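You operate a simulated robot arm through the tools that you are given. There is no shell and no other tool. Be economical: measure what you need, move in short steps, check, and stop when the job is done.

Carry out the task below with a simulated robot arm. There is one attempt and no reset: what you move stays moved.

## Task
Move the green divider to F and lay the blue roll between the dividers.
Fine: lift its knob to slide it and push the knob down again before the roll goes in; leave the blue divider.

It is judged by the outcome, as a careful person would: the job done as asked, and still so three seconds after it is handed in. It fails if anything else is knocked over, pushed out of place, dropped, spilled or broken.

## Robot
A 7-joint arm with a two-finger parallel gripper on a trunk, on a base that drives. Base frame: it is fixed to the floor where the robot stands at the start and does not move with it; the origin is under the middle of the robot, x ahead of it, y to its left, z up; the surface under the hand at the start is at about z = 872. Lengths are in mm, angles in degrees, forces in N, time in s.
Its first joint turns from -166.0 to 166.0 degrees. Places, roughly: blue divider [600, 200, 900]; blue divider knob [500, 200, 1000]; green divider [600, 100, 900]; green divider knob [500, 100, 1000]; roll [500, 1250, 500]. Payload 4.4 kg.
The TCP is the grasp point between the finger pads, 23 mm short of the fingertips. In the tool frame z runs along the fingers and y along their closing line. Largest opening 94 mm; finger width 38, thickness 10; the body of the gripper, 54 by 96 mm, starts 39 mm behind the TCP.
Orientation is told as [roll, pitch, yaw] about the base's x, y, z axes, in that order, counted from this pose: with the fingers straight down and closing along the base's y, the tool's x points along the base's -x, its y along +y and its z along -z.

## Interface
- The arm moves only by the tool step_arm. Its argument "motion" is a list of rows, each an object of numbers (a shift or turn left out is 0, a gripper value left out holds the last): "jaw": the gripper command, from -1 (shut) to 1 (fully open), values between in proportion; "tx", "ty", "tz": the shift along the tool's x, y, z in units of 400 mm (1.0 is 400 mm); "wx", "wy", "wz": the turn, a rotation vector about the tool's x, y, z in units of 60 degrees (1.0 is 60 degrees). In form: [{"jaw": .., "tx": .., "ty": .., "tz": .., "wx": .., "wy": .., "wz": ..}, ...]. A call has 1 to 8 rows; each row is the pose to reach, as a shift and turn from the pose commanded when the call began, along the tool's axes at that moment. A call with a number of a shift or a turn outside -1 to 1 is refused whole. Rows are played at 5 a second. More than 50 mm and 8.6 degrees between two rows, or a gripper value outside its range, and nothing of the call is played. A pose out of reach is approached as far as the arm can. The call stops where the force on the tool passes 60 N (or 10 N more than at its start, if that is more) or the arm is blocked; 0.2 s more then pass. Each finger travels about 108 mm/s and halts on what it meets, pressing with about 34 N; the grip force reading is that of the motor and also rises with nothing between the fingers. The clock runs only during rows and for 0.2 s after the last one: add rows that repeat a pose to give the fingers time. The reply holds the time, the measured pose of the TCP, the force on the tool along the base axes, the opening and the grip force, in the units named above and with some noise, with the torque about the TCP (base axes, N m) and any sound that the robot's microphone picked up, and new pictures: "pictures" is both (left out), scene, wrist or none.
- Cameras (640 x 400 px; columns grow to the right, rows downward): "scene" is now at [178.4, 234.9, 1450.6]; the picture's right is [-0.02, -1.00, 0.00], its down [-0.73, 0.01, -0.68] and it looks along [0.68, -0.01, -0.73] (base axes); focal length 258 px, centre (320, 200). "wrist" rides on the gripper at [86, 16, -74] in the tool frame; the picture's right is [-0.18, 0.98, 0.00], its down [-0.58, -0.11, -0.81] and it looks along [-0.79, -0.15, 0.59] (tool axes); focal length 243 px, centre (320, 200). There is no depth. A picture from a camera that has moved, and an enlarged one, comes with that camera's place and axes in the base frame and with its lens.
- steer(legs): drives the robot by 1 to 6 legs, each [ahead, left, turn to the left] in mm, mm and degrees, along the robot's own axes; the way and the turn of a leg run together, so that a leg with both is an arc; at most 1500 mm and 180 degrees a leg. The arm and the cameras ride along, it lands a little off, and it stops where it bumps. It gives what a move gives, and a new picture of the scene camera.
- head_to(pan, tilt): turns the head with the scene camera to pan (to the left, within 120 degrees either way) and tilt (down, from -29 to 69), counted from straight ahead of the robot. It gives what a move gives, and a new picture of the scene camera.
- zoom(camera, box): a new picture of the part [left, top, right, bottom] of that camera's present view, enlarged. The clock stands still meanwhile.
- close_job(): hands the job in; it is judged then, once.

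Work in short steps. Places have to be worked out from the pictures, the camera data and where the tool is seen: move nearer, look again, correct. Check each grasp and each placing, and mend what went wrong. You have 120 turns and 260 pictures in all, those below and enlarged ones among them. Open the gripper and draw the arm clear of the work before you hand the job in, unless the task says otherwise; then end with one line.

The tools are called after "Emit:" by a JSON object that holds its "op" and its "data". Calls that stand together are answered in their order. step_arm: Moves the arm, as the interface text tells. Its arguments: {"type":"object","properties":{"motion":{"type":"array","items":{"type":"object","properties":{"jaw":{"type":"number"},"tx":{"type":"number"},"ty":{"type":"number"},"tz":{"type":"number"},"wx":{"type":"number"},"wy":{"type":"number"},"wz":{"type":"number"}}}},"pictures":{"type":"string","enum":["both","scene","wrist","none"]}},"required":["motion"]} The other tools are called the same way: steer (legs) drives the base; head_to (pan, tilt) turns the head that bears the scene camera; zoom (camera, box) takes an enlarged picture of a part of a camera's view; close_job () hands the job in.

At the start:

```text
time_s: 0.0
ee_pos: [595.5, -80.9, 1219.7]
ee_rot: [0.0, 0.0, 0.0]
force: [1.7, 0.8, 0.1]
moment: [0.03, 0.0, -0.02]
gripper_width: 93.9
finger_force: 0.1
robot x, y, heading: [-1.6, 3.1, -0.0]
head pan, tilt: [-1.2, 46.8]
```

scene: 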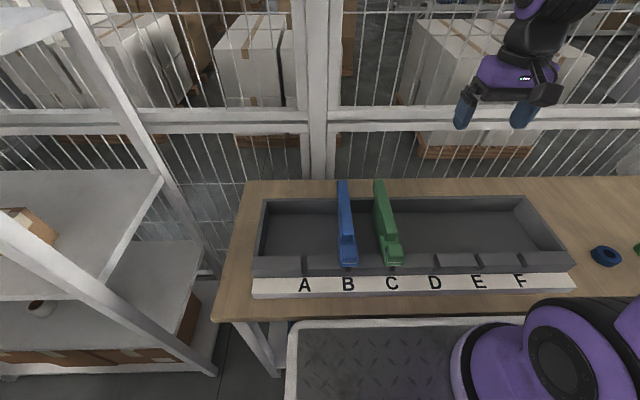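
wrist: 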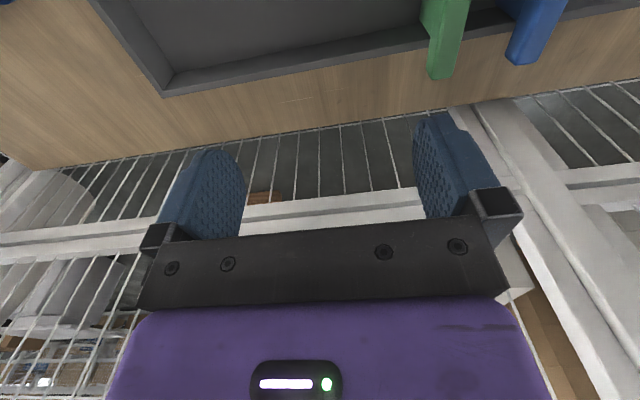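

I'll look closely at the tray and dividers first.

Emit:
{"op": "zoom", "data": {"camera": "scene", "box": [230, 170, 430, 300]}}

Emit:
{"op": "zoom", "data": {"camera": "scene", "box": [400, 170, 640, 320]}}

```text
3.08 times, centred on (330, 235) of scene
camera zoom: at [178.4, 234.9, 1450.6], right [-0.02, -1.0, 0.0], down [-0.73, 0.01, -0.68], along [0.68, -0.01, -0.73], focal length 792 px, centre (289, 92)
```

zoom: 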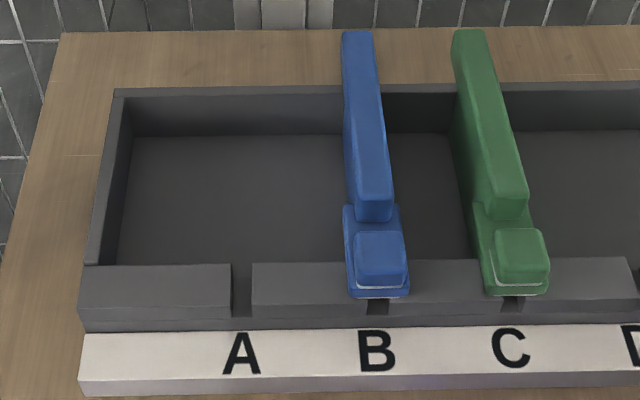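

```text
2.67 times, centred on (520, 245) of scene
camera zoom: at [178.4, 234.9, 1450.6], right [-0.02, -1.0, 0.0], down [-0.73, 0.01, -0.68], along [0.68, -0.01, -0.73], focal length 687 px, centre (-213, 80)
```

zoom: 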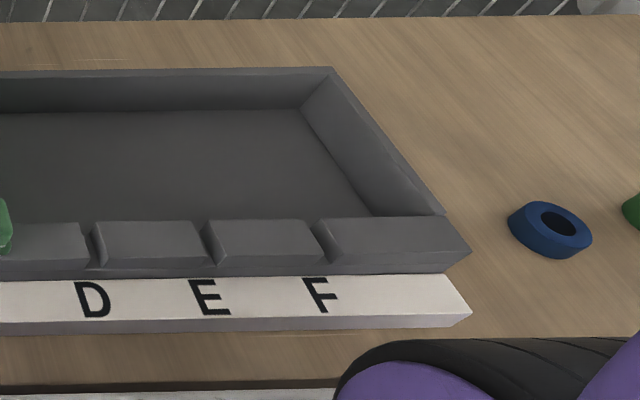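

Two things to find: the roll (given at y≈1250, z≈500, a low shelf to the left). Turning the head to look.

Emit:
{"op": "head_to", "data": {"pan": 65, "tilt": 40}}

Emit:
{"op": "head_to", "data": {"pan": -40, "tilt": 45}}

```text
time_s: 1.4
ee_pos: [596.4, -81.6, 1219.9]
ee_rot: [0.0, 0.1, 0.1]
force: [0.0, -0.4, -0.1]
moment: [0.02, -0.03, 0.01]
gripper_width: 93.9
finger_force: 0.0
robot x, y, heading: [-0.2, 0.7, -0.2]
head pan, tilt: [65.0, 40.0]
camera scene: at [134.6, 313.5, 1460.4], right [0.91, -0.42, 0.0], down [-0.27, -0.58, -0.77], along [0.32, 0.69, -0.64], focal length 258 px, centre (320, 200)
```

scene: 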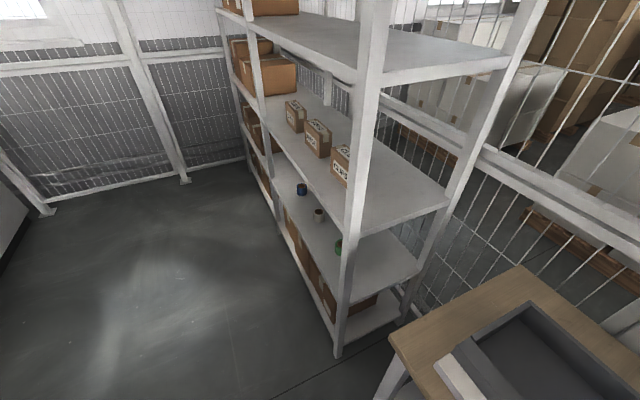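

```text
time_s: 3.2
ee_pos: [596.7, -81.3, 1219.8]
ee_rot: [0.0, 0.0, 0.0]
force: [0.4, -0.8, -0.3]
moment: [-0.02, -0.01, 0.01]
gripper_width: 93.8
finger_force: 0.0
robot x, y, heading: [0.6, -0.8, -0.1]
head pan, tilt: [-40.0, 45.0]
camera scene: at [160.9, 184.2, 1453.2], right [-0.64, -0.77, 0.0], down [-0.54, 0.45, -0.71], along [0.54, -0.45, -0.71], focal length 258 px, centre (320, 200)
```

scene: 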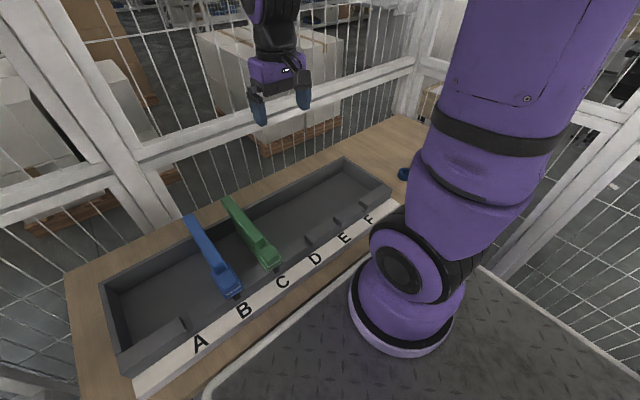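

The shelf holds three small items (blue, brown, green); I'll zoom there, then return to the tray.

Emit:
{"op": "head_to", "data": {"pan": 65, "tilt": 40}}

Emit:
{"op": "zoom", "data": {"camera": "scene", "box": [260, 150, 420, 280]}}

Emit:
{"op": "head_to", "data": {"pan": 0, "tilt": 50}}

```text
time_s: 5.0
ee_pos: [596.6, -80.6, 1219.7]
ee_rot: [-0.1, 0.0, 0.0]
force: [0.0, 0.0, -0.7]
moment: [-0.02, -0.01, -0.02]
gripper_width: 93.8
finger_force: 0.1
robot x, y, heading: [-2.1, -2.7, 0.1]
head pan, tilt: [65.0, 40.0]
camera scene: at [134.6, 313.5, 1460.4], right [0.91, -0.42, 0.0], down [-0.27, -0.58, -0.77], along [0.32, 0.69, -0.64], focal length 258 px, centre (320, 200)
```

scene: 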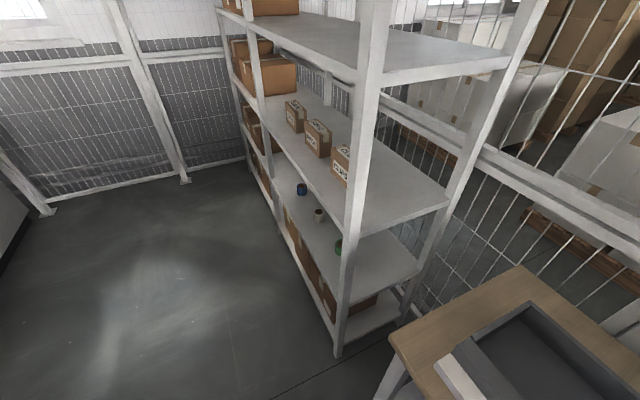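

```text
3.08 times, centred on (340, 215) of scene
camera zoom: at [134.6, 313.5, 1460.4], right [0.91, -0.42, 0.0], down [-0.27, -0.58, -0.77], along [0.32, 0.69, -0.64], focal length 792 px, centre (258, 154)
```

zoom: 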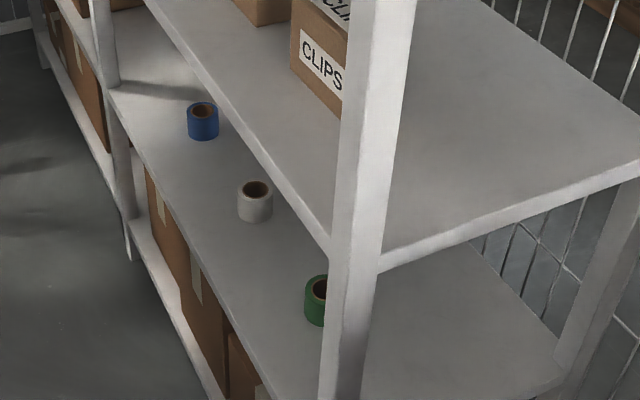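

```text
time_s: 6.4
ee_pos: [595.0, -80.9, 1219.9]
ee_rot: [0.0, 0.0, 0.0]
force: [0.4, -0.4, 0.0]
moment: [-0.02, -0.03, 0.0]
gripper_width: 93.8
finger_force: 0.0
robot x, y, heading: [-3.5, -1.0, -0.2]
head pan, tilt: [0.0, 50.0]
camera scene: at [175.6, 236.5, 1446.3], right [0.0, -1.0, 0.0], down [-0.77, 0.0, -0.64], along [0.64, 0.0, -0.77], focal length 258 px, centre (320, 200)
```

scene: 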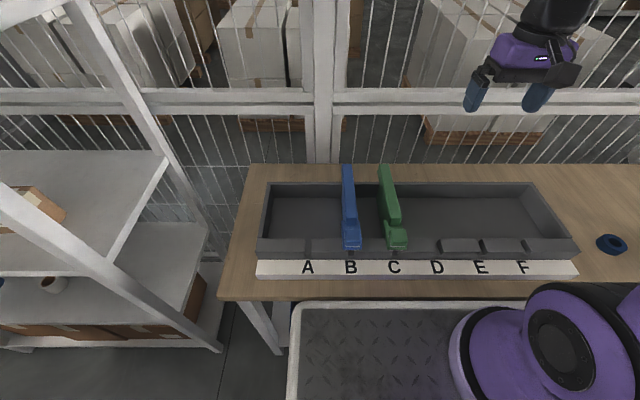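

The blue tape roll is the farthest one on the low shelf. First the divider: the green knob is near (467, 74), too close to reach from here, so I back up 220 mm.

Emit:
{"op": "steer", "data": {"legs": [[-220, 0, 0]]}}

```text
time_s: 8.1
ee_pos: [377.0, -80.2, 1219.8]
ee_rot: [0.0, -0.1, 0.1]
force: [0.1, -0.2, -0.3]
moment: [0.0, 0.02, 0.01]
gripper_width: 94.0
finger_force: 0.0
robot x, y, heading: [-221.0, -3.7, 0.2]
head pan, tilt: [0.0, 50.0]
camera scene: at [-43.4, 236.6, 1446.3], right [0.0, -1.0, 0.0], down [-0.77, 0.0, -0.64], along [0.64, 0.0, -0.77], focal length 258 px, centre (320, 200)
```

scene: 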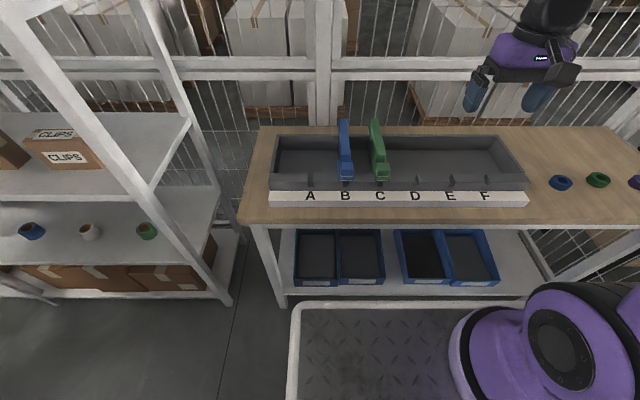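

Rolls are on the shelf around z≈550. Now bring the hand near the green knob, staying high and a little short of it to view it with the wrist camera.

Emit:
{"op": "step_arm", "data": {"motion": [{"jaw": 1, "tx": -0.03, "ty": 0.1, "tz": 0.04}, {"tx": -0.06, "ty": 0.2, "tz": 0.08}, {"tx": -0.09, "ty": 0.3, "tz": 0.12}, {"tx": -0.11, "ty": 0.385, "tz": 0.15}, {"tx": -0.11, "ty": 0.385, "tz": 0.25}, {"tx": -0.11, "ty": 0.385, "tz": 0.33}, {"tx": -0.11, "ty": 0.385, "tz": 0.33}]}}

Emit:
{"op": "zoom", "data": {"camera": "scene", "box": [300, 100, 460, 220]}}

```text
time_s: 9.7
ee_pos: [422.1, 75.5, 1086.8]
ee_rot: [0.0, 0.0, 0.1]
force: [-0.5, 0.3, 0.2]
moment: [-0.03, -0.01, 0.02]
gripper_width: 94.0
finger_force: 0.1
robot x, y, heading: [-214.6, -2.3, 0.1]
head pan, tilt: [0.0, 50.0]
camera scene: at [-43.5, 236.6, 1446.3], right [0.0, -1.0, 0.0], down [-0.77, 0.0, -0.64], along [0.64, 0.0, -0.77], focal length 258 px, centre (320, 200)
camera wrist: at [334.5, 91.6, 1161.2], right [0.18, 0.98, 0.0], down [0.58, -0.11, 0.81], along [0.79, -0.15, -0.59], focal length 243 px, centre (320, 200)
```

scene: 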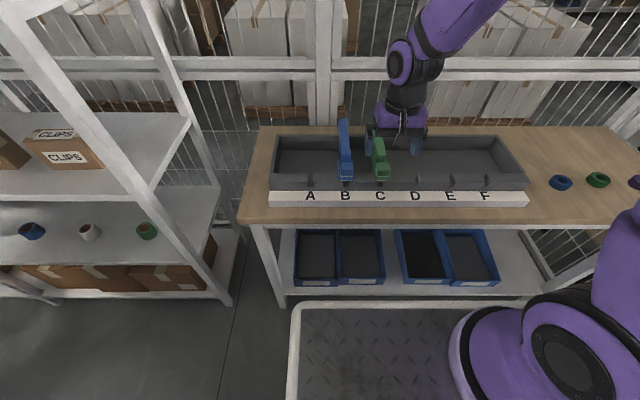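
wrist: 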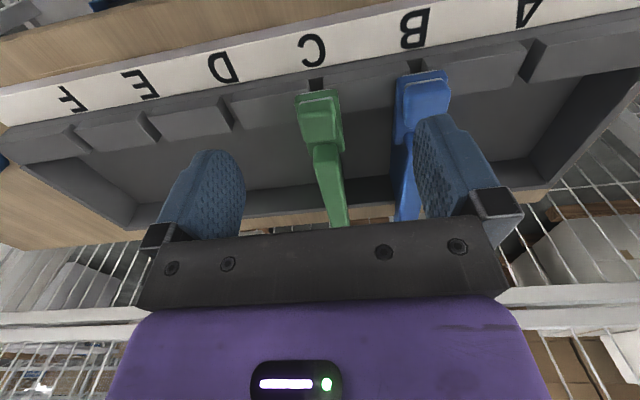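

```text
3.33 times, centred on (380, 160) of scene
camera zoom: at [-43.5, 236.6, 1446.3], right [0.0, -1.0, 0.0], down [-0.77, 0.0, -0.64], along [0.64, 0.0, -0.77], focal length 858 px, centre (120, 333)
```

zoom: 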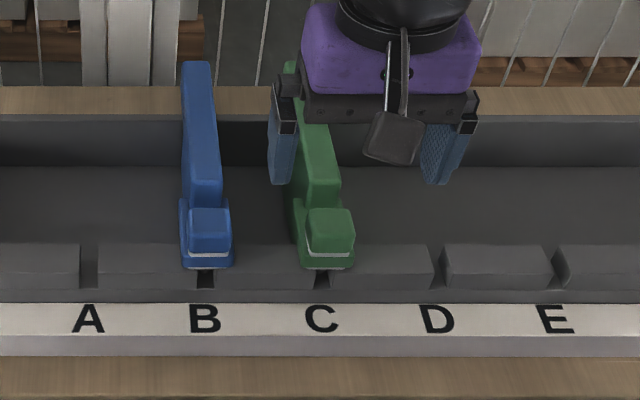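

The knob triangulates to about (451, 72, 985). Zooming the wrist view to see its shape.

Emit:
{"op": "zoom", "data": {"camera": "wrist", "box": [250, 60, 410, 160]}}

```text
4.00 times, centred on (330, 110) of wrist
camera zoom: at [334.5, 91.6, 1161.2], right [0.18, 0.98, 0.0], down [0.58, -0.11, 0.81], along [0.79, -0.15, -0.59], focal length 970 px, centre (280, 560)
```

zoom: 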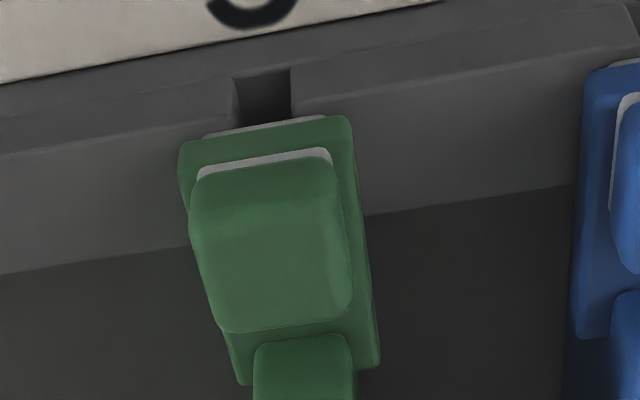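

Knob is ~38 mm wide on a wider base plate. Moving over it at x≈457, y≈70 and coming down to z≈1005.

Emit:
{"op": "step_arm", "data": {"motion": [{"tx": -0.0875, "ty": -0.0125, "tz": 0.04}, {"tx": -0.0875, "ty": -0.0125, "tz": 0.12}, {"tx": -0.0875, "ty": -0.0125, "tz": 0.205}, {"tx": -0.0875, "ty": -0.0125, "tz": 0.205}]}}

Emit:
{"op": "zoom", "data": {"camera": "scene", "box": [320, 110, 440, 200]}}

```text
time_s: 10.7
ee_pos: [456.7, 68.8, 1004.0]
ee_rot: [0.0, 0.0, 0.1]
force: [-0.5, -0.8, 0.6]
moment: [0.01, 0.01, 0.03]
gripper_width: 93.9
finger_force: 0.1
robot x, y, heading: [-219.2, -1.0, 0.1]
head pan, tilt: [0.0, 50.0]
camera scene: at [-43.5, 236.6, 1446.3], right [0.0, -1.0, 0.0], down [-0.77, 0.0, -0.64], along [0.64, 0.0, -0.77], focal length 258 px, centre (320, 200)
camera wrist: at [369.7, 85.7, 1078.4], right [0.18, 0.98, 0.0], down [0.58, -0.11, 0.81], along [0.79, -0.15, -0.59], focal length 243 px, centre (320, 200)
```

scene: 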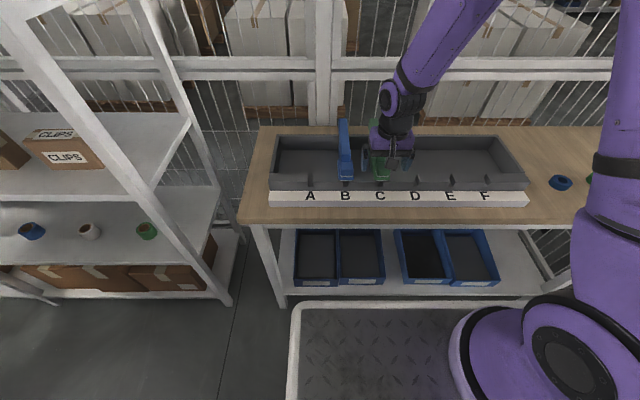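
wrist: 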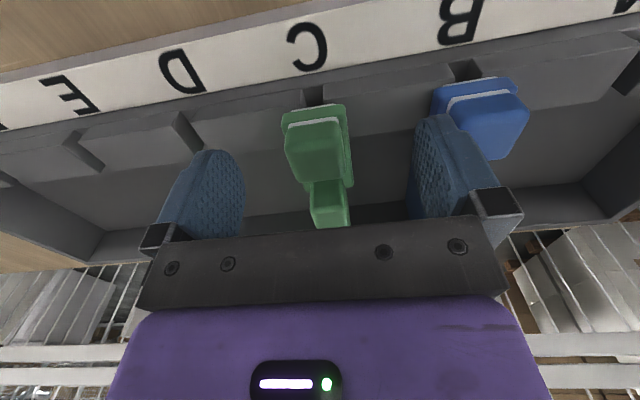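

```text
4.44 times, centred on (380, 155) of scene
camera zoom: at [-43.5, 236.6, 1446.3], right [0.0, -1.0, 0.0], down [-0.77, 0.0, -0.64], along [0.64, 0.0, -0.77], focal length 1144 px, centre (53, 400)
```

zoom: 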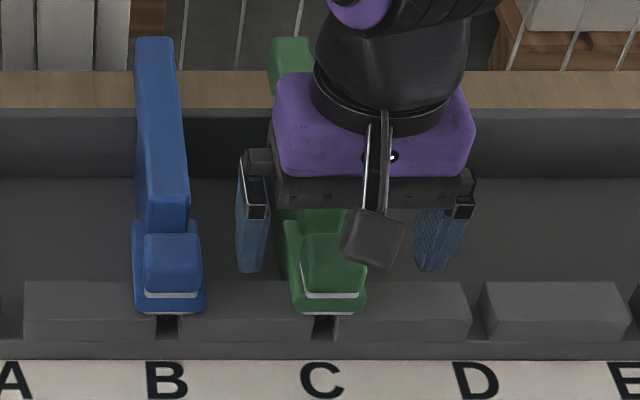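

Checking alignment of knob versus fingers in an enlarged wrist view.

Emit:
{"op": "zoom", "data": {"camera": "wrist", "box": [220, 80, 420, 230]}}

```text
2.67 times, centred on (320, 155) of wrist
camera zoom: at [369.7, 85.7, 1078.4], right [0.18, 0.98, 0.0], down [0.58, -0.11, 0.81], along [0.79, -0.15, -0.59], focal length 647 px, centre (320, 320)
```

zoom: 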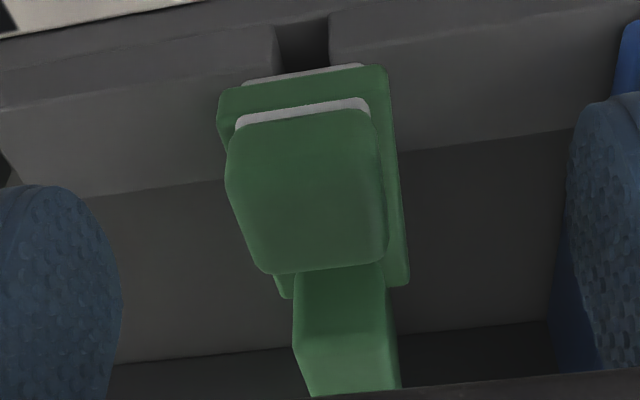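

Two-view triangulation gives the knob top at about (474, 65, 963). Moving over it and descending to TCP z≈970, not yet closing.

Emit:
{"op": "step_arm", "data": {"motion": [{"tx": -0.043, "ty": -0.009, "tz": 0}, {"tx": -0.043, "ty": -0.009, "tz": 0.045}, {"tx": -0.043, "ty": -0.009, "tz": 0.085}, {"tx": -0.043, "ty": -0.009, "tz": 0.085}]}}

Emit:
{"op": "zoom", "data": {"camera": "scene", "box": [320, 110, 440, 200]}}

Emit:
{"op": "zoom", "data": {"camera": "wrist", "box": [220, 80, 420, 230]}}

```text
time_s: 11.7
ee_pos: [474.2, 66.0, 972.2]
ee_rot: [0.0, 0.1, 0.1]
force: [-0.6, -0.6, -0.1]
moment: [0.01, 0.0, -0.01]
gripper_width: 94.0
finger_force: 0.0
robot x, y, heading: [-219.1, -1.5, 0.0]
head pan, tilt: [0.0, 50.0]
camera scene: at [-43.4, 236.6, 1446.3], right [0.0, -1.0, 0.0], down [-0.77, 0.0, -0.64], along [0.64, 0.0, -0.77], focal length 258 px, centre (320, 200)
camera wrist: at [386.7, 81.8, 1047.2], right [0.18, 0.98, 0.0], down [0.58, -0.11, 0.81], along [0.79, -0.15, -0.59], focal length 243 px, centre (320, 200)
```

scene: 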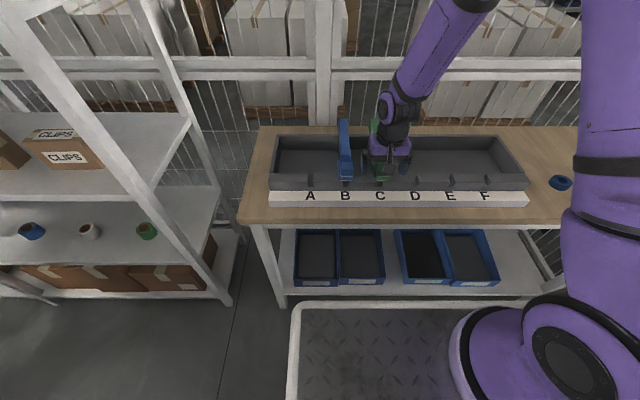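
wrist: 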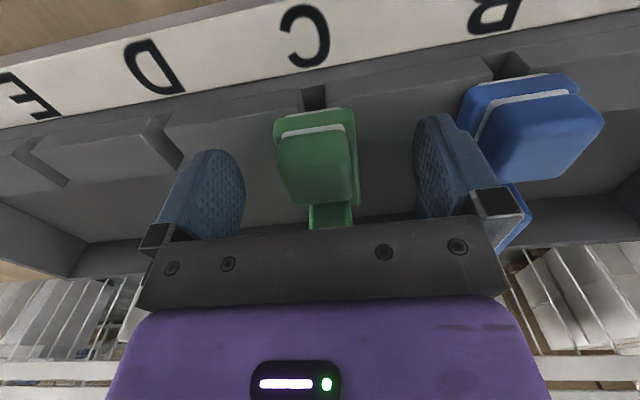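

```text
4.44 times, centred on (380, 155) of scene
camera zoom: at [-43.4, 236.6, 1446.3], right [0.0, -1.0, 0.0], down [-0.77, 0.0, -0.64], along [0.64, 0.0, -0.77], focal length 1144 px, centre (53, 400)
```

zoom: 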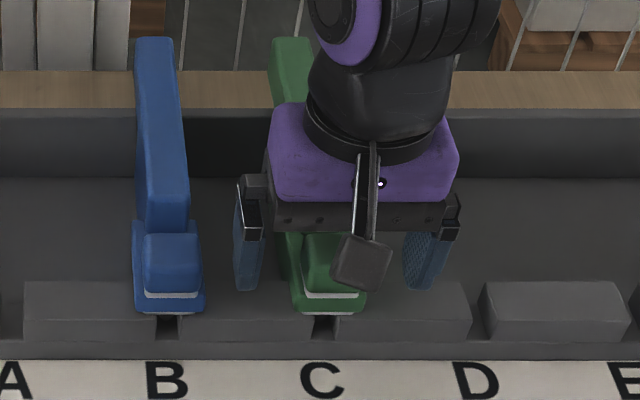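

```text
2.67 times, centred on (320, 155) of wrist
camera zoom: at [386.7, 81.8, 1047.2], right [0.18, 0.98, 0.0], down [0.58, -0.11, 0.81], along [0.79, -0.15, -0.59], focal length 647 px, centre (320, 320)
```

zoom: 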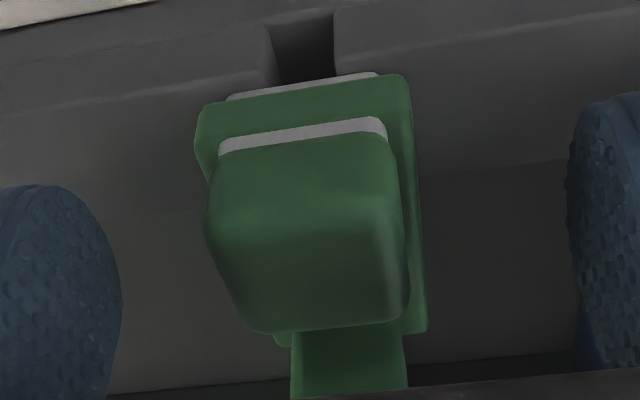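

Knob is centred between the fingers (top ≈972). Raising 3 mm to avoid the base plate, then closing.

Emit:
{"op": "step_arm", "data": {"motion": [{"ty": -0.003, "tz": -0.008}, {"ty": -0.003, "tz": -0.008, "jaw": -1}, {"ty": -0.003, "tz": -0.008}, {"ty": -0.003, "tz": -0.008}, {"ty": -0.003, "tz": -0.008}]}}

Emit:
{"op": "zoom", "data": {"camera": "wrist", "box": [220, 80, 420, 230]}}

Emit:
{"op": "zoom", "data": {"camera": "scene", "box": [320, 110, 440, 200]}}

```text
time_s: 12.8
ee_pos: [473.1, 63.5, 975.0]
ee_rot: [0.1, 0.1, 0.0]
force: [-0.6, -1.6, -1.4]
moment: [-0.08, 0.27, -0.62]
gripper_width: 36.0
finger_force: 45.0
robot x, y, heading: [-218.5, -0.2, 0.1]
head pan, tilt: [0.0, 50.0]
camera scene: at [-43.3, 236.5, 1446.3], right [0.0, -1.0, 0.0], down [-0.77, 0.0, -0.64], along [0.64, 0.0, -0.77], focal length 258 px, centre (320, 200)
camera wrist: at [386.6, 80.0, 1050.3], right [0.18, 0.98, 0.0], down [0.58, -0.11, 0.81], along [0.79, -0.15, -0.59], focal length 243 px, centre (320, 200)
```

scene: 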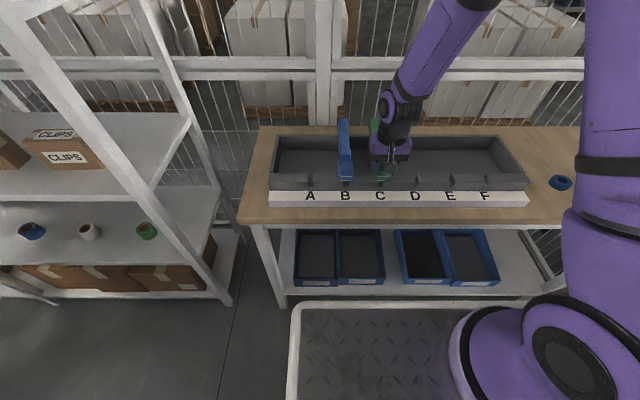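
wrist: 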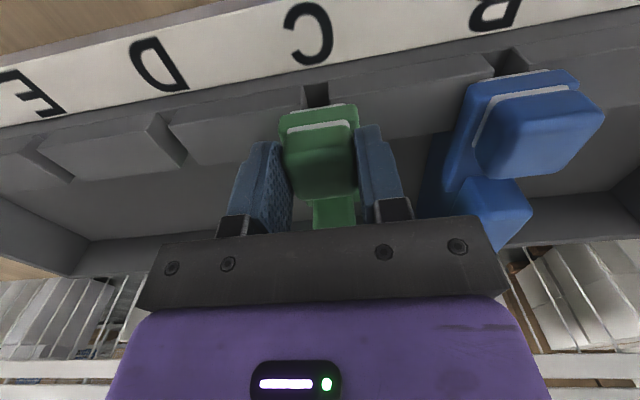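

```text
2.67 times, centred on (320, 155) of wrist
camera zoom: at [386.6, 80.0, 1050.3], right [0.18, 0.98, 0.0], down [0.58, -0.11, 0.81], along [0.79, -0.15, -0.59], focal length 647 px, centre (320, 320)
```

zoom: 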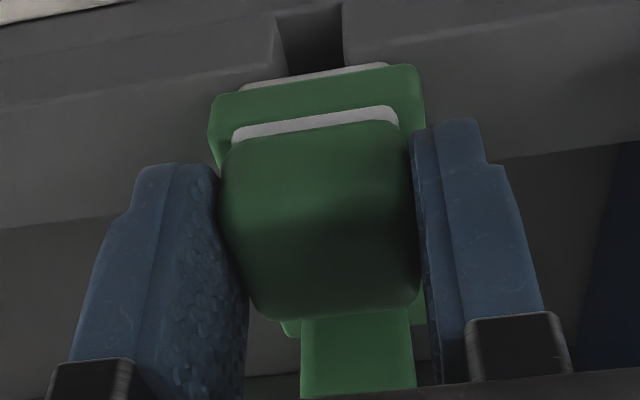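

```text
4.44 times, centred on (380, 155) of scene
camera zoom: at [-43.3, 236.5, 1446.3], right [0.0, -1.0, 0.0], down [-0.77, 0.0, -0.64], along [0.64, 0.0, -0.77], focal length 1144 px, centre (53, 400)
```

zoom: 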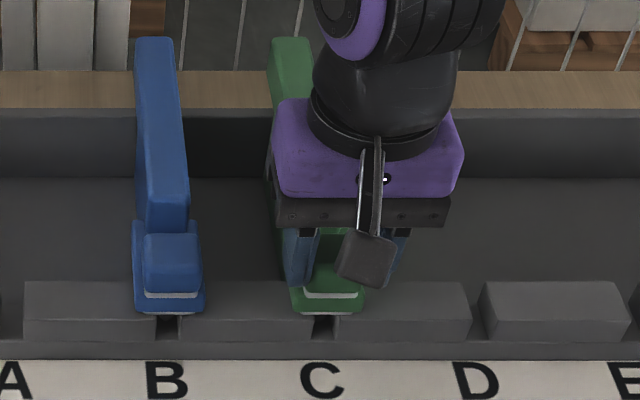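

Knob gripped (36 mm wide, plate untouched). Now lift it gently in small steps, watching the force.

Emit:
{"op": "step_arm", "data": {"motion": [{"tz": -0.0125}, {"tz": -0.025}, {"tz": -0.0375}, {"tz": -0.05}, {"tz": -0.05}]}}

Emit:
{"op": "zoom", "data": {"camera": "wrist", "box": [220, 50, 420, 200]}}

Emit:
{"op": "zoom", "data": {"camera": "scene", "box": [320, 110, 440, 200]}}

```text
time_s: 14.1
ee_pos: [473.9, 64.6, 992.9]
ee_rot: [0.1, 0.2, 0.1]
force: [-0.4, -1.5, -38.5]
moment: [0.03, -0.37, -0.75]
gripper_width: 35.8
finger_force: 44.6
robot x, y, heading: [-216.1, -2.1, 0.5]
head pan, tilt: [0.0, 50.0]
camera scene: at [-42.1, 236.7, 1446.1], right [0.0, -1.0, 0.0], down [-0.77, 0.0, -0.64], along [0.64, 0.0, -0.77], focal length 258 px, centre (320, 200)
camera wrist: at [386.9, 80.9, 1068.9], right [0.18, 0.98, 0.0], down [0.58, -0.11, 0.8], along [0.79, -0.15, -0.59], focal length 243 px, centre (320, 200)
```

scene: 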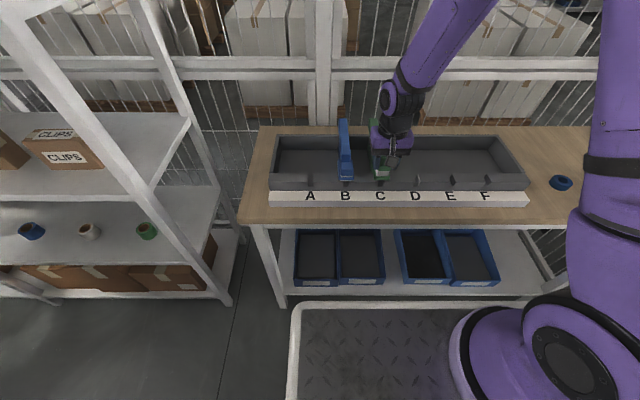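
wrist: 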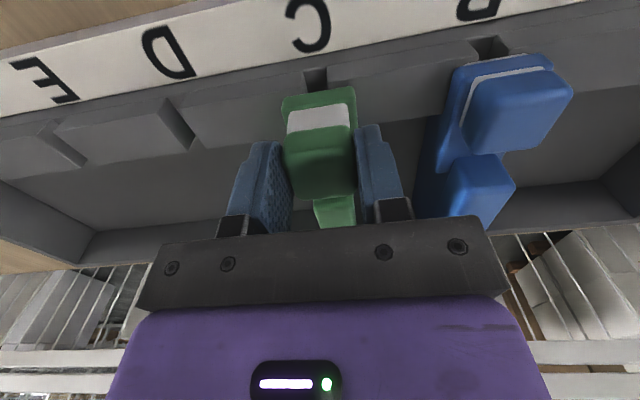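

```text
2.67 times, centred on (320, 125) of wrist
camera zoom: at [386.9, 80.9, 1068.9], right [0.18, 0.98, 0.0], down [0.58, -0.11, 0.8], along [0.79, -0.15, -0.59], focal length 647 px, centre (320, 400)
```

zoom: 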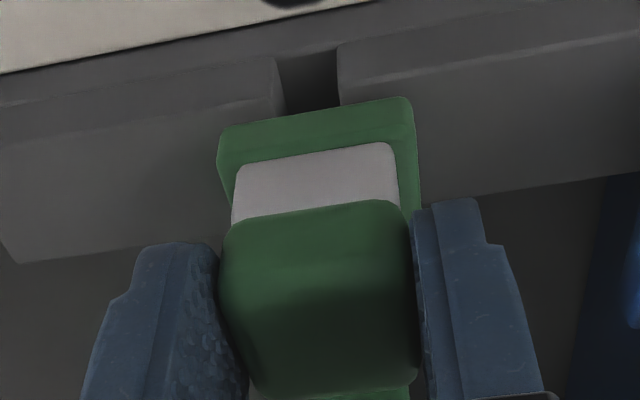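

```text
4.44 times, centred on (380, 155) of scene
camera zoom: at [-42.1, 236.7, 1446.1], right [0.0, -1.0, 0.0], down [-0.77, 0.0, -0.64], along [0.64, 0.0, -0.77], focal length 1144 px, centre (53, 400)
```

zoom: 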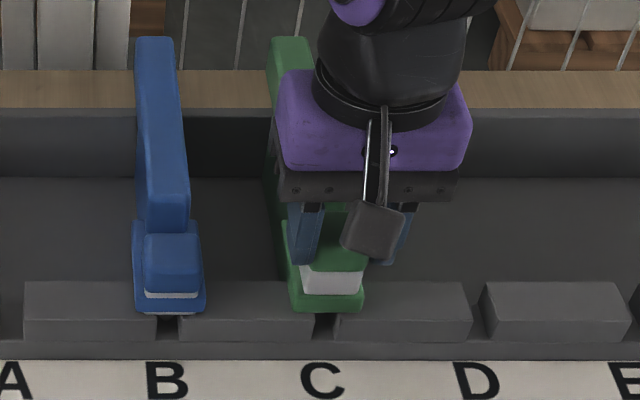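

Knob is up ~18 mm, white collar exposed, and the pin is out of the notch. I ease the upward pull by 2 mm and slide the first bit toward D.

Emit:
{"op": "step_arm", "data": {"motion": [{"tz": 0.005}, {"tz": 0.005, "ty": -0.025}, {"tz": 0.005, "ty": -0.06}, {"tz": 0.005, "ty": -0.1}, {"tz": 0.005, "ty": -0.1}]}}

```text
time_s: 15.2
ee_pos: [473.4, 25.5, 993.5]
ee_rot: [0.1, 0.0, 0.0]
force: [-16.2, -0.7, -3.9]
moment: [-0.31, 0.22, -0.58]
gripper_width: 35.9
finger_force: 44.6
robot x, y, heading: [-219.7, 0.8, 0.1]
head pan, tilt: [0.0, 50.0]
camera scene: at [-43.9, 236.6, 1446.3], right [0.0, -1.0, 0.0], down [-0.77, 0.0, -0.64], along [0.64, 0.0, -0.77], focal length 258 px, centre (320, 200)
camera wrist: at [386.6, 42.2, 1068.5], right [0.18, 0.98, 0.0], down [0.58, -0.11, 0.81], along [0.79, -0.15, -0.59], focal length 243 px, centre (320, 200)
```

scene: 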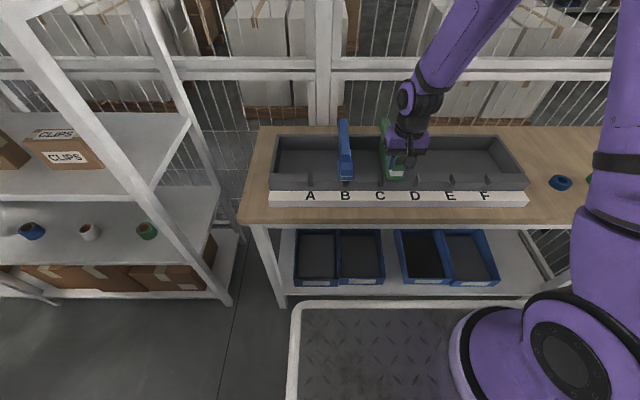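
wrist: 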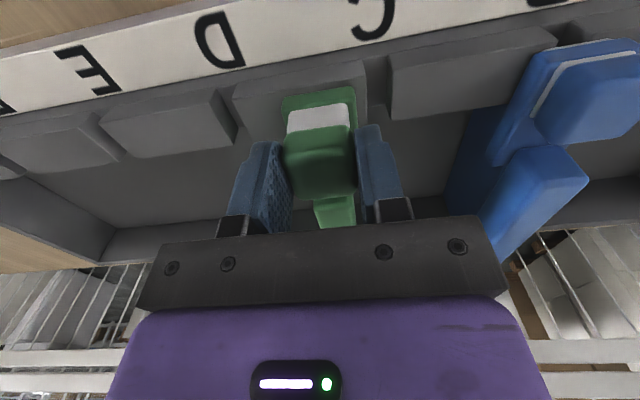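

It slides freely. Continuing 200 mm toward F.

Emit:
{"op": "step_arm", "data": {"motion": [{"ty": -0.08}, {"ty": -0.16}, {"ty": -0.24}, {"ty": -0.32}, {"ty": -0.4}, {"ty": -0.48}, {"ty": -0.54}, {"ty": -0.54}]}}

Emit:
{"op": "zoom", "data": {"camera": "scene", "box": [400, 110, 540, 215]}}

Emit:
{"op": "zoom", "data": {"camera": "wrist", "box": [220, 0, 420, 150]}}

```text
time_s: 17.1
ee_pos: [473.7, -192.0, 992.2]
ee_rot: [0.1, 0.0, 0.0]
force: [-30.2, -1.4, -3.9]
moment: [-0.29, 0.6, -0.42]
gripper_width: 35.9
finger_force: 45.6
robot x, y, heading: [-217.3, -1.8, 0.1]
head pan, tilt: [0.0, 50.0]
camera scene: at [-44.4, 236.4, 1446.4], right [0.0, -1.0, 0.0], down [-0.77, 0.0, -0.64], along [0.64, 0.0, -0.77], focal length 258 px, centre (320, 200)
camera wrist: at [387.3, -176.0, 1068.3], right [0.18, 0.98, 0.0], down [0.58, -0.11, 0.81], along [0.79, -0.15, -0.59], focal length 243 px, centre (320, 200)
```

scene: 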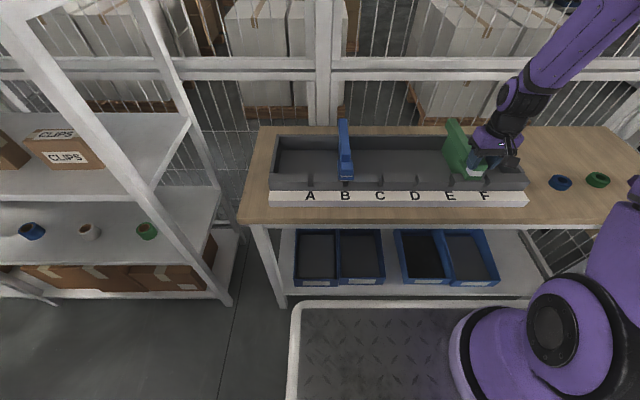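
wrist: 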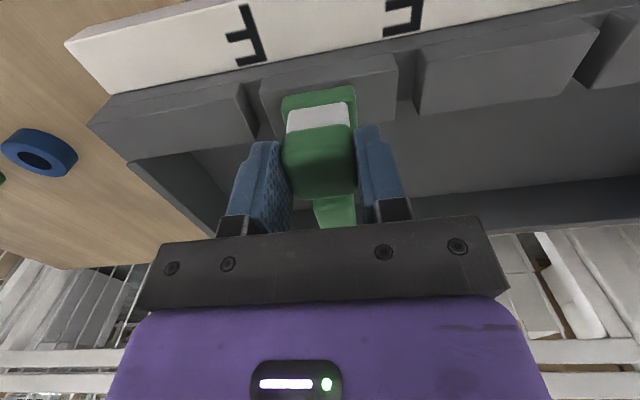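

```text
3.81 times, centred on (470, 162) of scene
camera zoom: at [-44.4, 236.4, 1446.4], right [0.0, -1.0, 0.0], down [-0.77, 0.0, -0.64], along [0.64, 0.0, -0.77], focal length 981 px, centre (-251, 343)
```

zoom: 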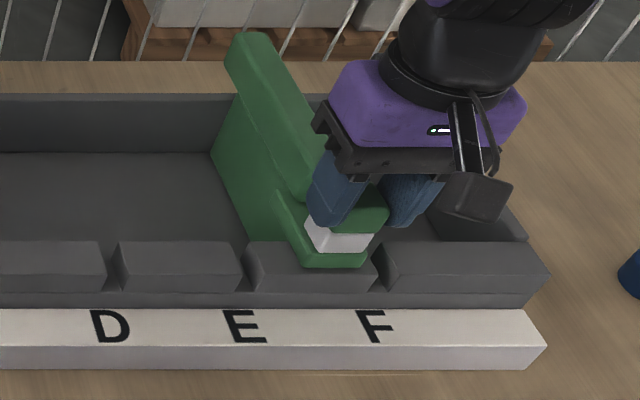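

```text
2.67 times, centred on (320, 75) of wrist
camera zoom: at [387.3, -176.0, 1068.3], right [0.18, 0.98, 0.0], down [0.58, -0.11, 0.81], along [0.79, -0.15, -0.59], focal length 647 px, centre (320, 533)
```

zoom: 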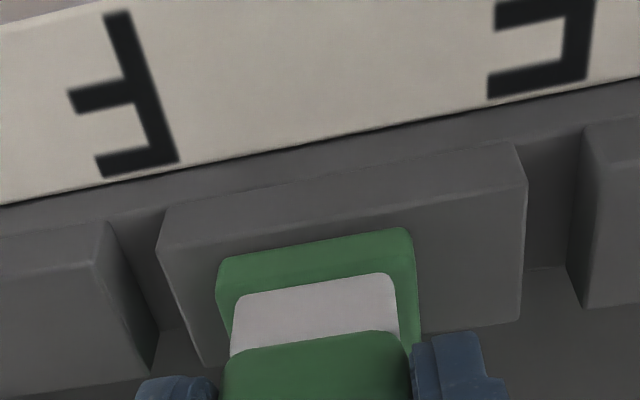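

Solving C/E/F notch sightlines together gives pitch ≈100 mm: C at y≈64, F at y≈−236. Moving the remaining 44 mm (and easing x by 1.5 mm because of the −30 N side force).

Emit:
{"op": "step_arm", "data": {"motion": [{"tx": 0.004, "ty": -0.04}, {"tx": 0.004, "ty": -0.08}, {"tx": 0.004, "ty": -0.11}, {"tx": 0.004, "ty": -0.11}]}}

Emit:
{"op": "zoom", "data": {"camera": "wrist", "box": [220, 50, 420, 200]}}

Emit:
{"op": "zoom", "data": {"camera": "scene", "box": [400, 110, 540, 215]}}

```text
time_s: 18.1
ee_pos: [474.4, -237.3, 992.8]
ee_rot: [-0.1, -0.3, 0.1]
force: [2.2, -1.5, -3.3]
moment: [-0.03, -0.72, -0.92]
gripper_width: 36.0
finger_force: 45.7
robot x, y, heading: [-220.4, -0.5, 0.1]
head pan, tilt: [0.0, 50.0]
camera scene: at [-42.9, 236.4, 1446.3], right [0.0, -1.0, 0.0], down [-0.77, 0.0, -0.64], along [0.64, 0.0, -0.77], focal length 258 px, centre (320, 200)
camera wrist: at [387.0, -220.3, 1067.8], right [0.18, 0.98, 0.0], down [0.58, -0.11, 0.81], along [0.8, -0.15, -0.59], focal length 243 px, centre (320, 200)
```

scene: 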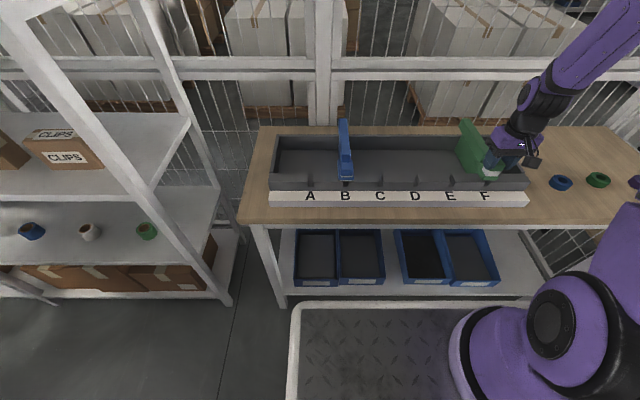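
wrist: 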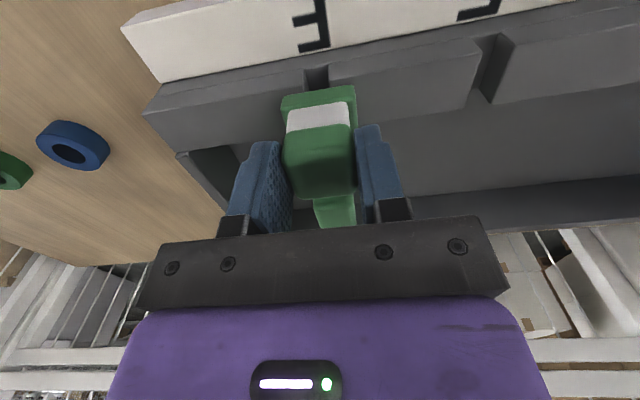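

```text
2.67 times, centred on (320, 125) of wrist
camera zoom: at [387.0, -220.3, 1067.8], right [0.18, 0.98, 0.0], down [0.58, -0.11, 0.81], along [0.8, -0.15, -0.59], focal length 647 px, centre (320, 400)
```

zoom: 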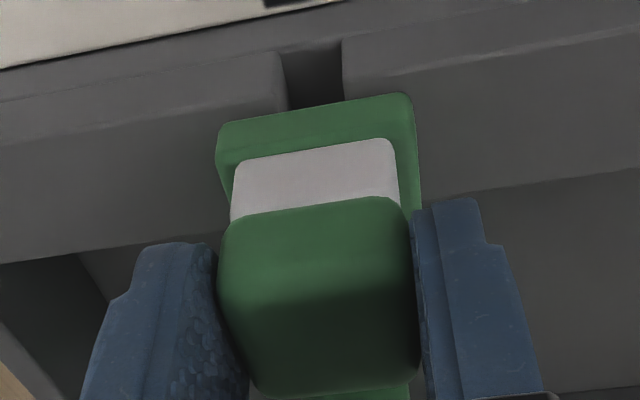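

```text
3.81 times, centred on (470, 162) of scene
camera zoom: at [-42.9, 236.4, 1446.3], right [0.0, -1.0, 0.0], down [-0.77, 0.0, -0.64], along [0.64, 0.0, -0.77], focal length 981 px, centre (-251, 343)
```

zoom: 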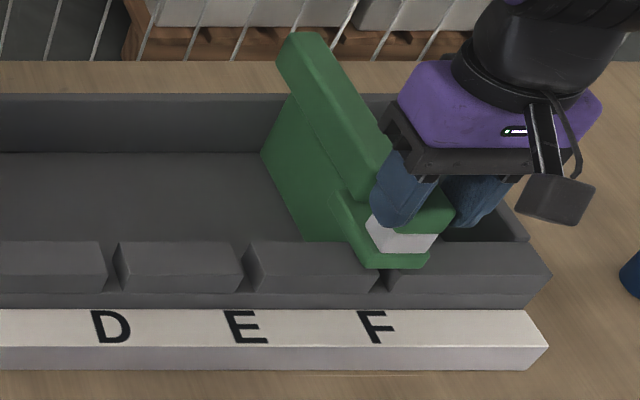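

Notch alignment matches that seen at C to within about 1 mm. Nudging +0.8 mm and pushing the knob down.

Emit:
{"op": "step_arm", "data": {"motion": [{"ty": 0.002}, {"ty": 0.002, "tz": 0.0125}, {"ty": 0.002, "tz": 0.025}, {"ty": 0.002, "tz": 0.0375}, {"ty": 0.002, "tz": 0.046}, {"ty": 0.002, "tz": 0.046}]}}

Emit:
{"op": "zoom", "data": {"camera": "wrist", "box": [220, 50, 420, 200]}}

Emit:
{"op": "zoom", "data": {"camera": "scene", "box": [400, 110, 540, 215]}}

```text
time_s: 19.4
ee_pos: [475.1, -234.7, 974.4]
ee_rot: [0.0, -0.2, 0.1]
force: [27.9, -1.4, 5.1]
moment: [0.07, -0.86, -1.02]
gripper_width: 35.9
finger_force: 45.0
robot x, y, heading: [-223.9, 1.5, 0.2]
head pan, tilt: [0.0, 50.0]
camera scene: at [-42.3, 236.6, 1446.1], right [0.0, -1.0, 0.0], down [-0.77, 0.0, -0.64], along [0.64, 0.0, -0.77], focal length 258 px, centre (320, 200)
camera wrist: at [387.1, -218.7, 1050.0], right [0.18, 0.98, 0.0], down [0.58, -0.11, 0.81], along [0.79, -0.15, -0.59], focal length 243 px, centre (320, 200)
```

scene: 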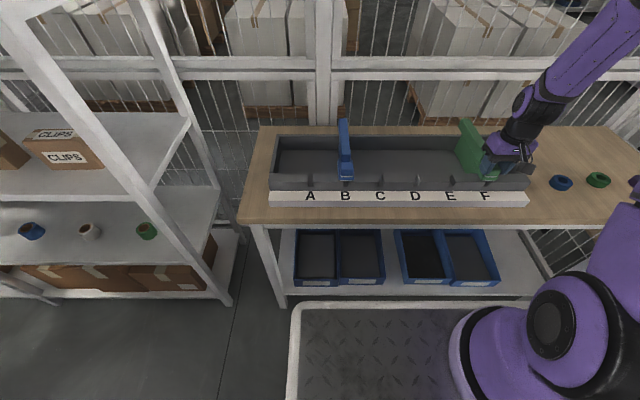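
wrist: 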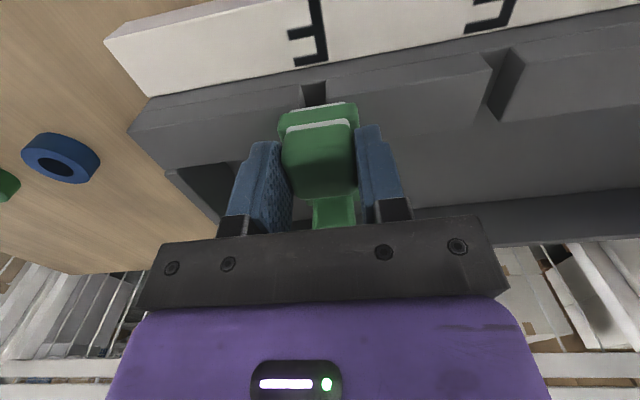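

```text
2.67 times, centred on (320, 125) of wrist
camera zoom: at [387.1, -218.7, 1050.0], right [0.18, 0.98, 0.0], down [0.58, -0.11, 0.81], along [0.79, -0.15, -0.59], focal length 647 px, centre (320, 400)
```

zoom: 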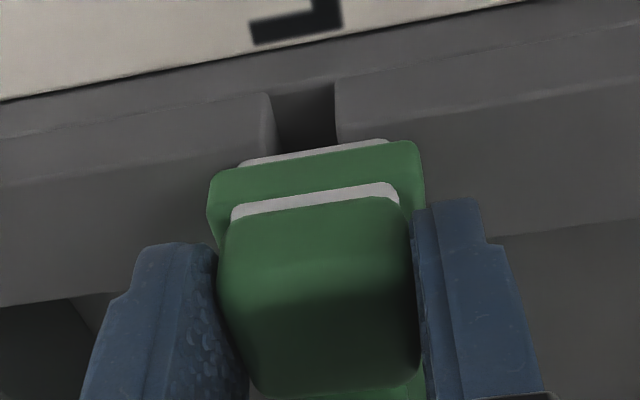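

```text
3.81 times, centred on (470, 162) of scene
camera zoom: at [-42.3, 236.6, 1446.1], right [0.0, -1.0, 0.0], down [-0.77, 0.0, -0.64], along [0.64, 0.0, -0.77], focal length 981 px, centre (-251, 343)
```

zoom: 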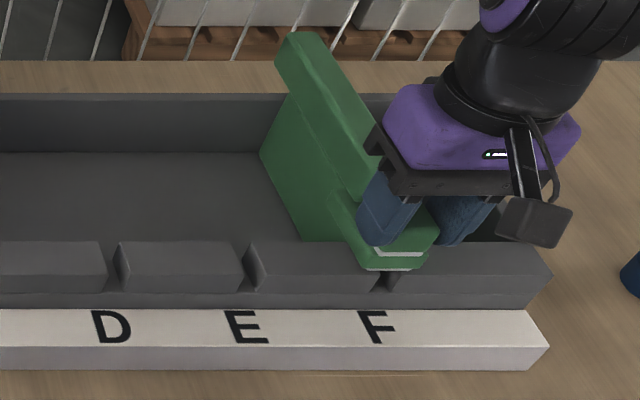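

The knob is at z 974.4 (was 975 when seated) with the same collar appearance. A small extra press to confirm it bottoms out.

Emit:
{"op": "step_arm", "data": {"motion": [{"tx": -0.003, "tz": 0.004}, {"tx": -0.003, "tz": 0.008}, {"tx": -0.003, "tz": 0.008}], "pictures": "none"}}

```text
time_s: 20.2
ee_pos: [473.4, -235.1, 972.8]
ee_rot: [0.0, -0.1, 0.1]
force: [17.0, -2.7, 35.4]
moment: [0.0, -0.46, -0.77]
gripper_width: 36.2
finger_force: 45.2
robot x, y, heading: [-216.9, 1.9, -0.0]
head pan, tilt: [0.0, 50.0]
```

It bottomed firmly (35 N). A gentle sideways test to confirm it's latched in F.

Emit:
{"op": "step_arm", "data": {"motion": [{"tz": -0.006}, {"tz": -0.006, "ty": 0.008}, {"tz": -0.006, "ty": 0.008}], "pictures": "none"}}

Emit:
{"op": "step_arm", "data": {"motion": [{"ty": -0.008}, {"ty": -0.016}, {"ty": -0.016}], "pictures": "none"}}

```text
time_s: 21.1
ee_pos: [473.5, -235.4, 972.3]
ee_rot: [0.0, 0.2, 0.0]
force: [8.6, -28.5, -8.2]
moment: [-0.57, -0.42, 0.4]
gripper_width: 35.9
finger_force: 45.0
robot x, y, heading: [-216.4, -2.1, 0.2]
head pan, tilt: [0.0, 50.0]
```

```text
time_s: 21.9
ee_pos: [472.3, -237.0, 973.2]
ee_rot: [0.1, 0.1, 0.1]
force: [13.1, 1.7, -3.0]
moment: [0.42, 1.14, -1.03]
gripper_width: 35.8
finger_force: 45.2
robot x, y, heading: [-218.0, -2.7, 0.1]
head pan, tilt: [0.0, 50.0]
```

It resists in y, so it is latched. Releasing straight up.

Emit:
{"op": "step_arm", "data": {"motion": [{"ty": 0.004}, {"ty": 0.004, "jaw": 0.6}, {"ty": 0.004}, {"ty": 0.004, "tz": -0.05}, {"ty": 0.004, "tz": -0.15}, {"ty": 0.004, "tz": -0.27}, {"ty": 0.004, "tz": -0.38}, {"ty": 0.004, "tz": -0.5}]}}

Emit:
{"op": "zoom", "data": {"camera": "scene", "box": [320, 110, 540, 215]}}

Emit:
{"op": "zoom", "data": {"camera": "wrist", "box": [230, 0, 410, 120]}}

```text
time_s: 23.6
ee_pos: [474.8, -235.6, 1173.7]
ee_rot: [0.0, 0.0, 0.2]
force: [0.1, -0.4, -0.2]
moment: [-0.02, 0.05, 0.01]
gripper_width: 75.4
finger_force: 0.0
robot x, y, heading: [-219.4, -3.7, 0.1]
head pan, tilt: [0.0, 50.0]
camera scene: at [-42.8, 236.4, 1446.2], right [0.0, -1.0, 0.0], down [-0.77, 0.0, -0.64], along [0.64, 0.0, -0.77], focal length 258 px, centre (320, 200)
camera wrist: at [388.3, -219.9, 1248.6], right [0.18, 0.98, 0.0], down [0.58, -0.11, 0.81], along [0.79, -0.15, -0.59], focal length 243 px, centre (320, 200)
```

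scene: 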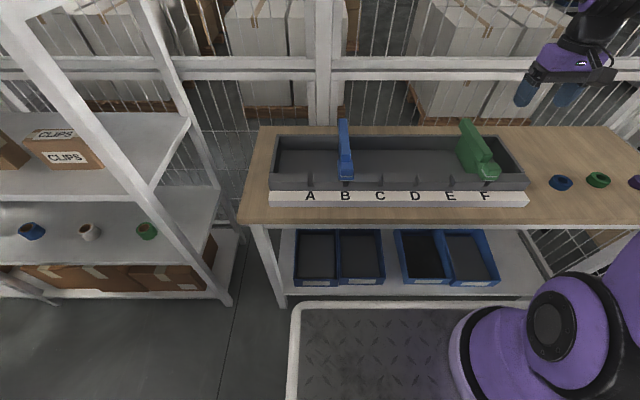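
wrist: 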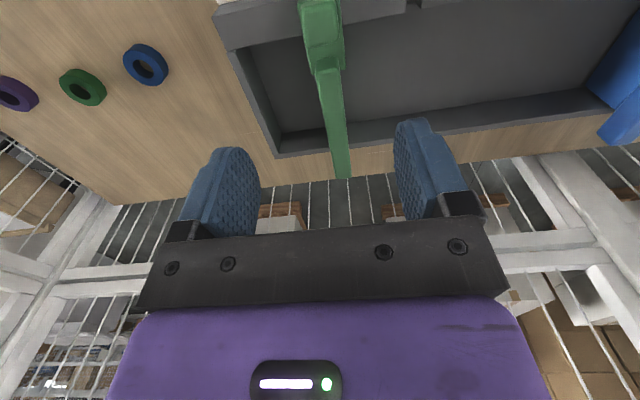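

```text
2.91 times, centred on (430, 162) of scene
camera zoom: at [-42.8, 236.4, 1446.2], right [0.0, -1.0, 0.0], down [-0.77, 0.0, -0.64], along [0.64, 0.0, -0.77], focal length 749 px, centre (0, 309)
```

zoom: 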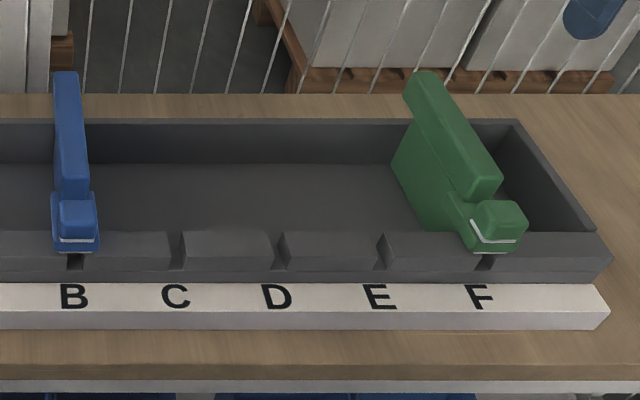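

```text
3.33 times, centred on (320, 60) of wrist
camera zoom: at [388.3, -219.9, 1248.6], right [0.18, 0.98, 0.0], down [0.58, -0.11, 0.81], along [0.79, -0.15, -0.59], focal length 809 px, centre (320, 667)
```

zoom: 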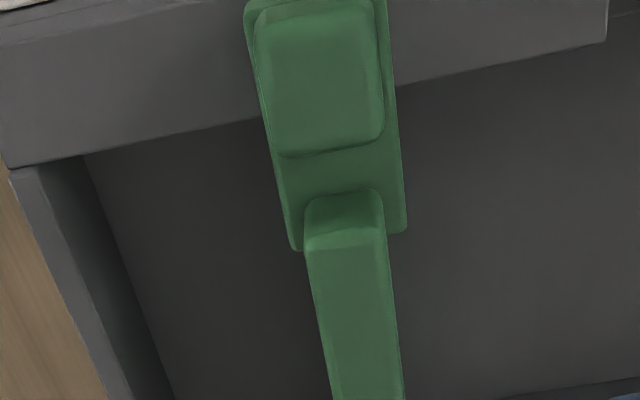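

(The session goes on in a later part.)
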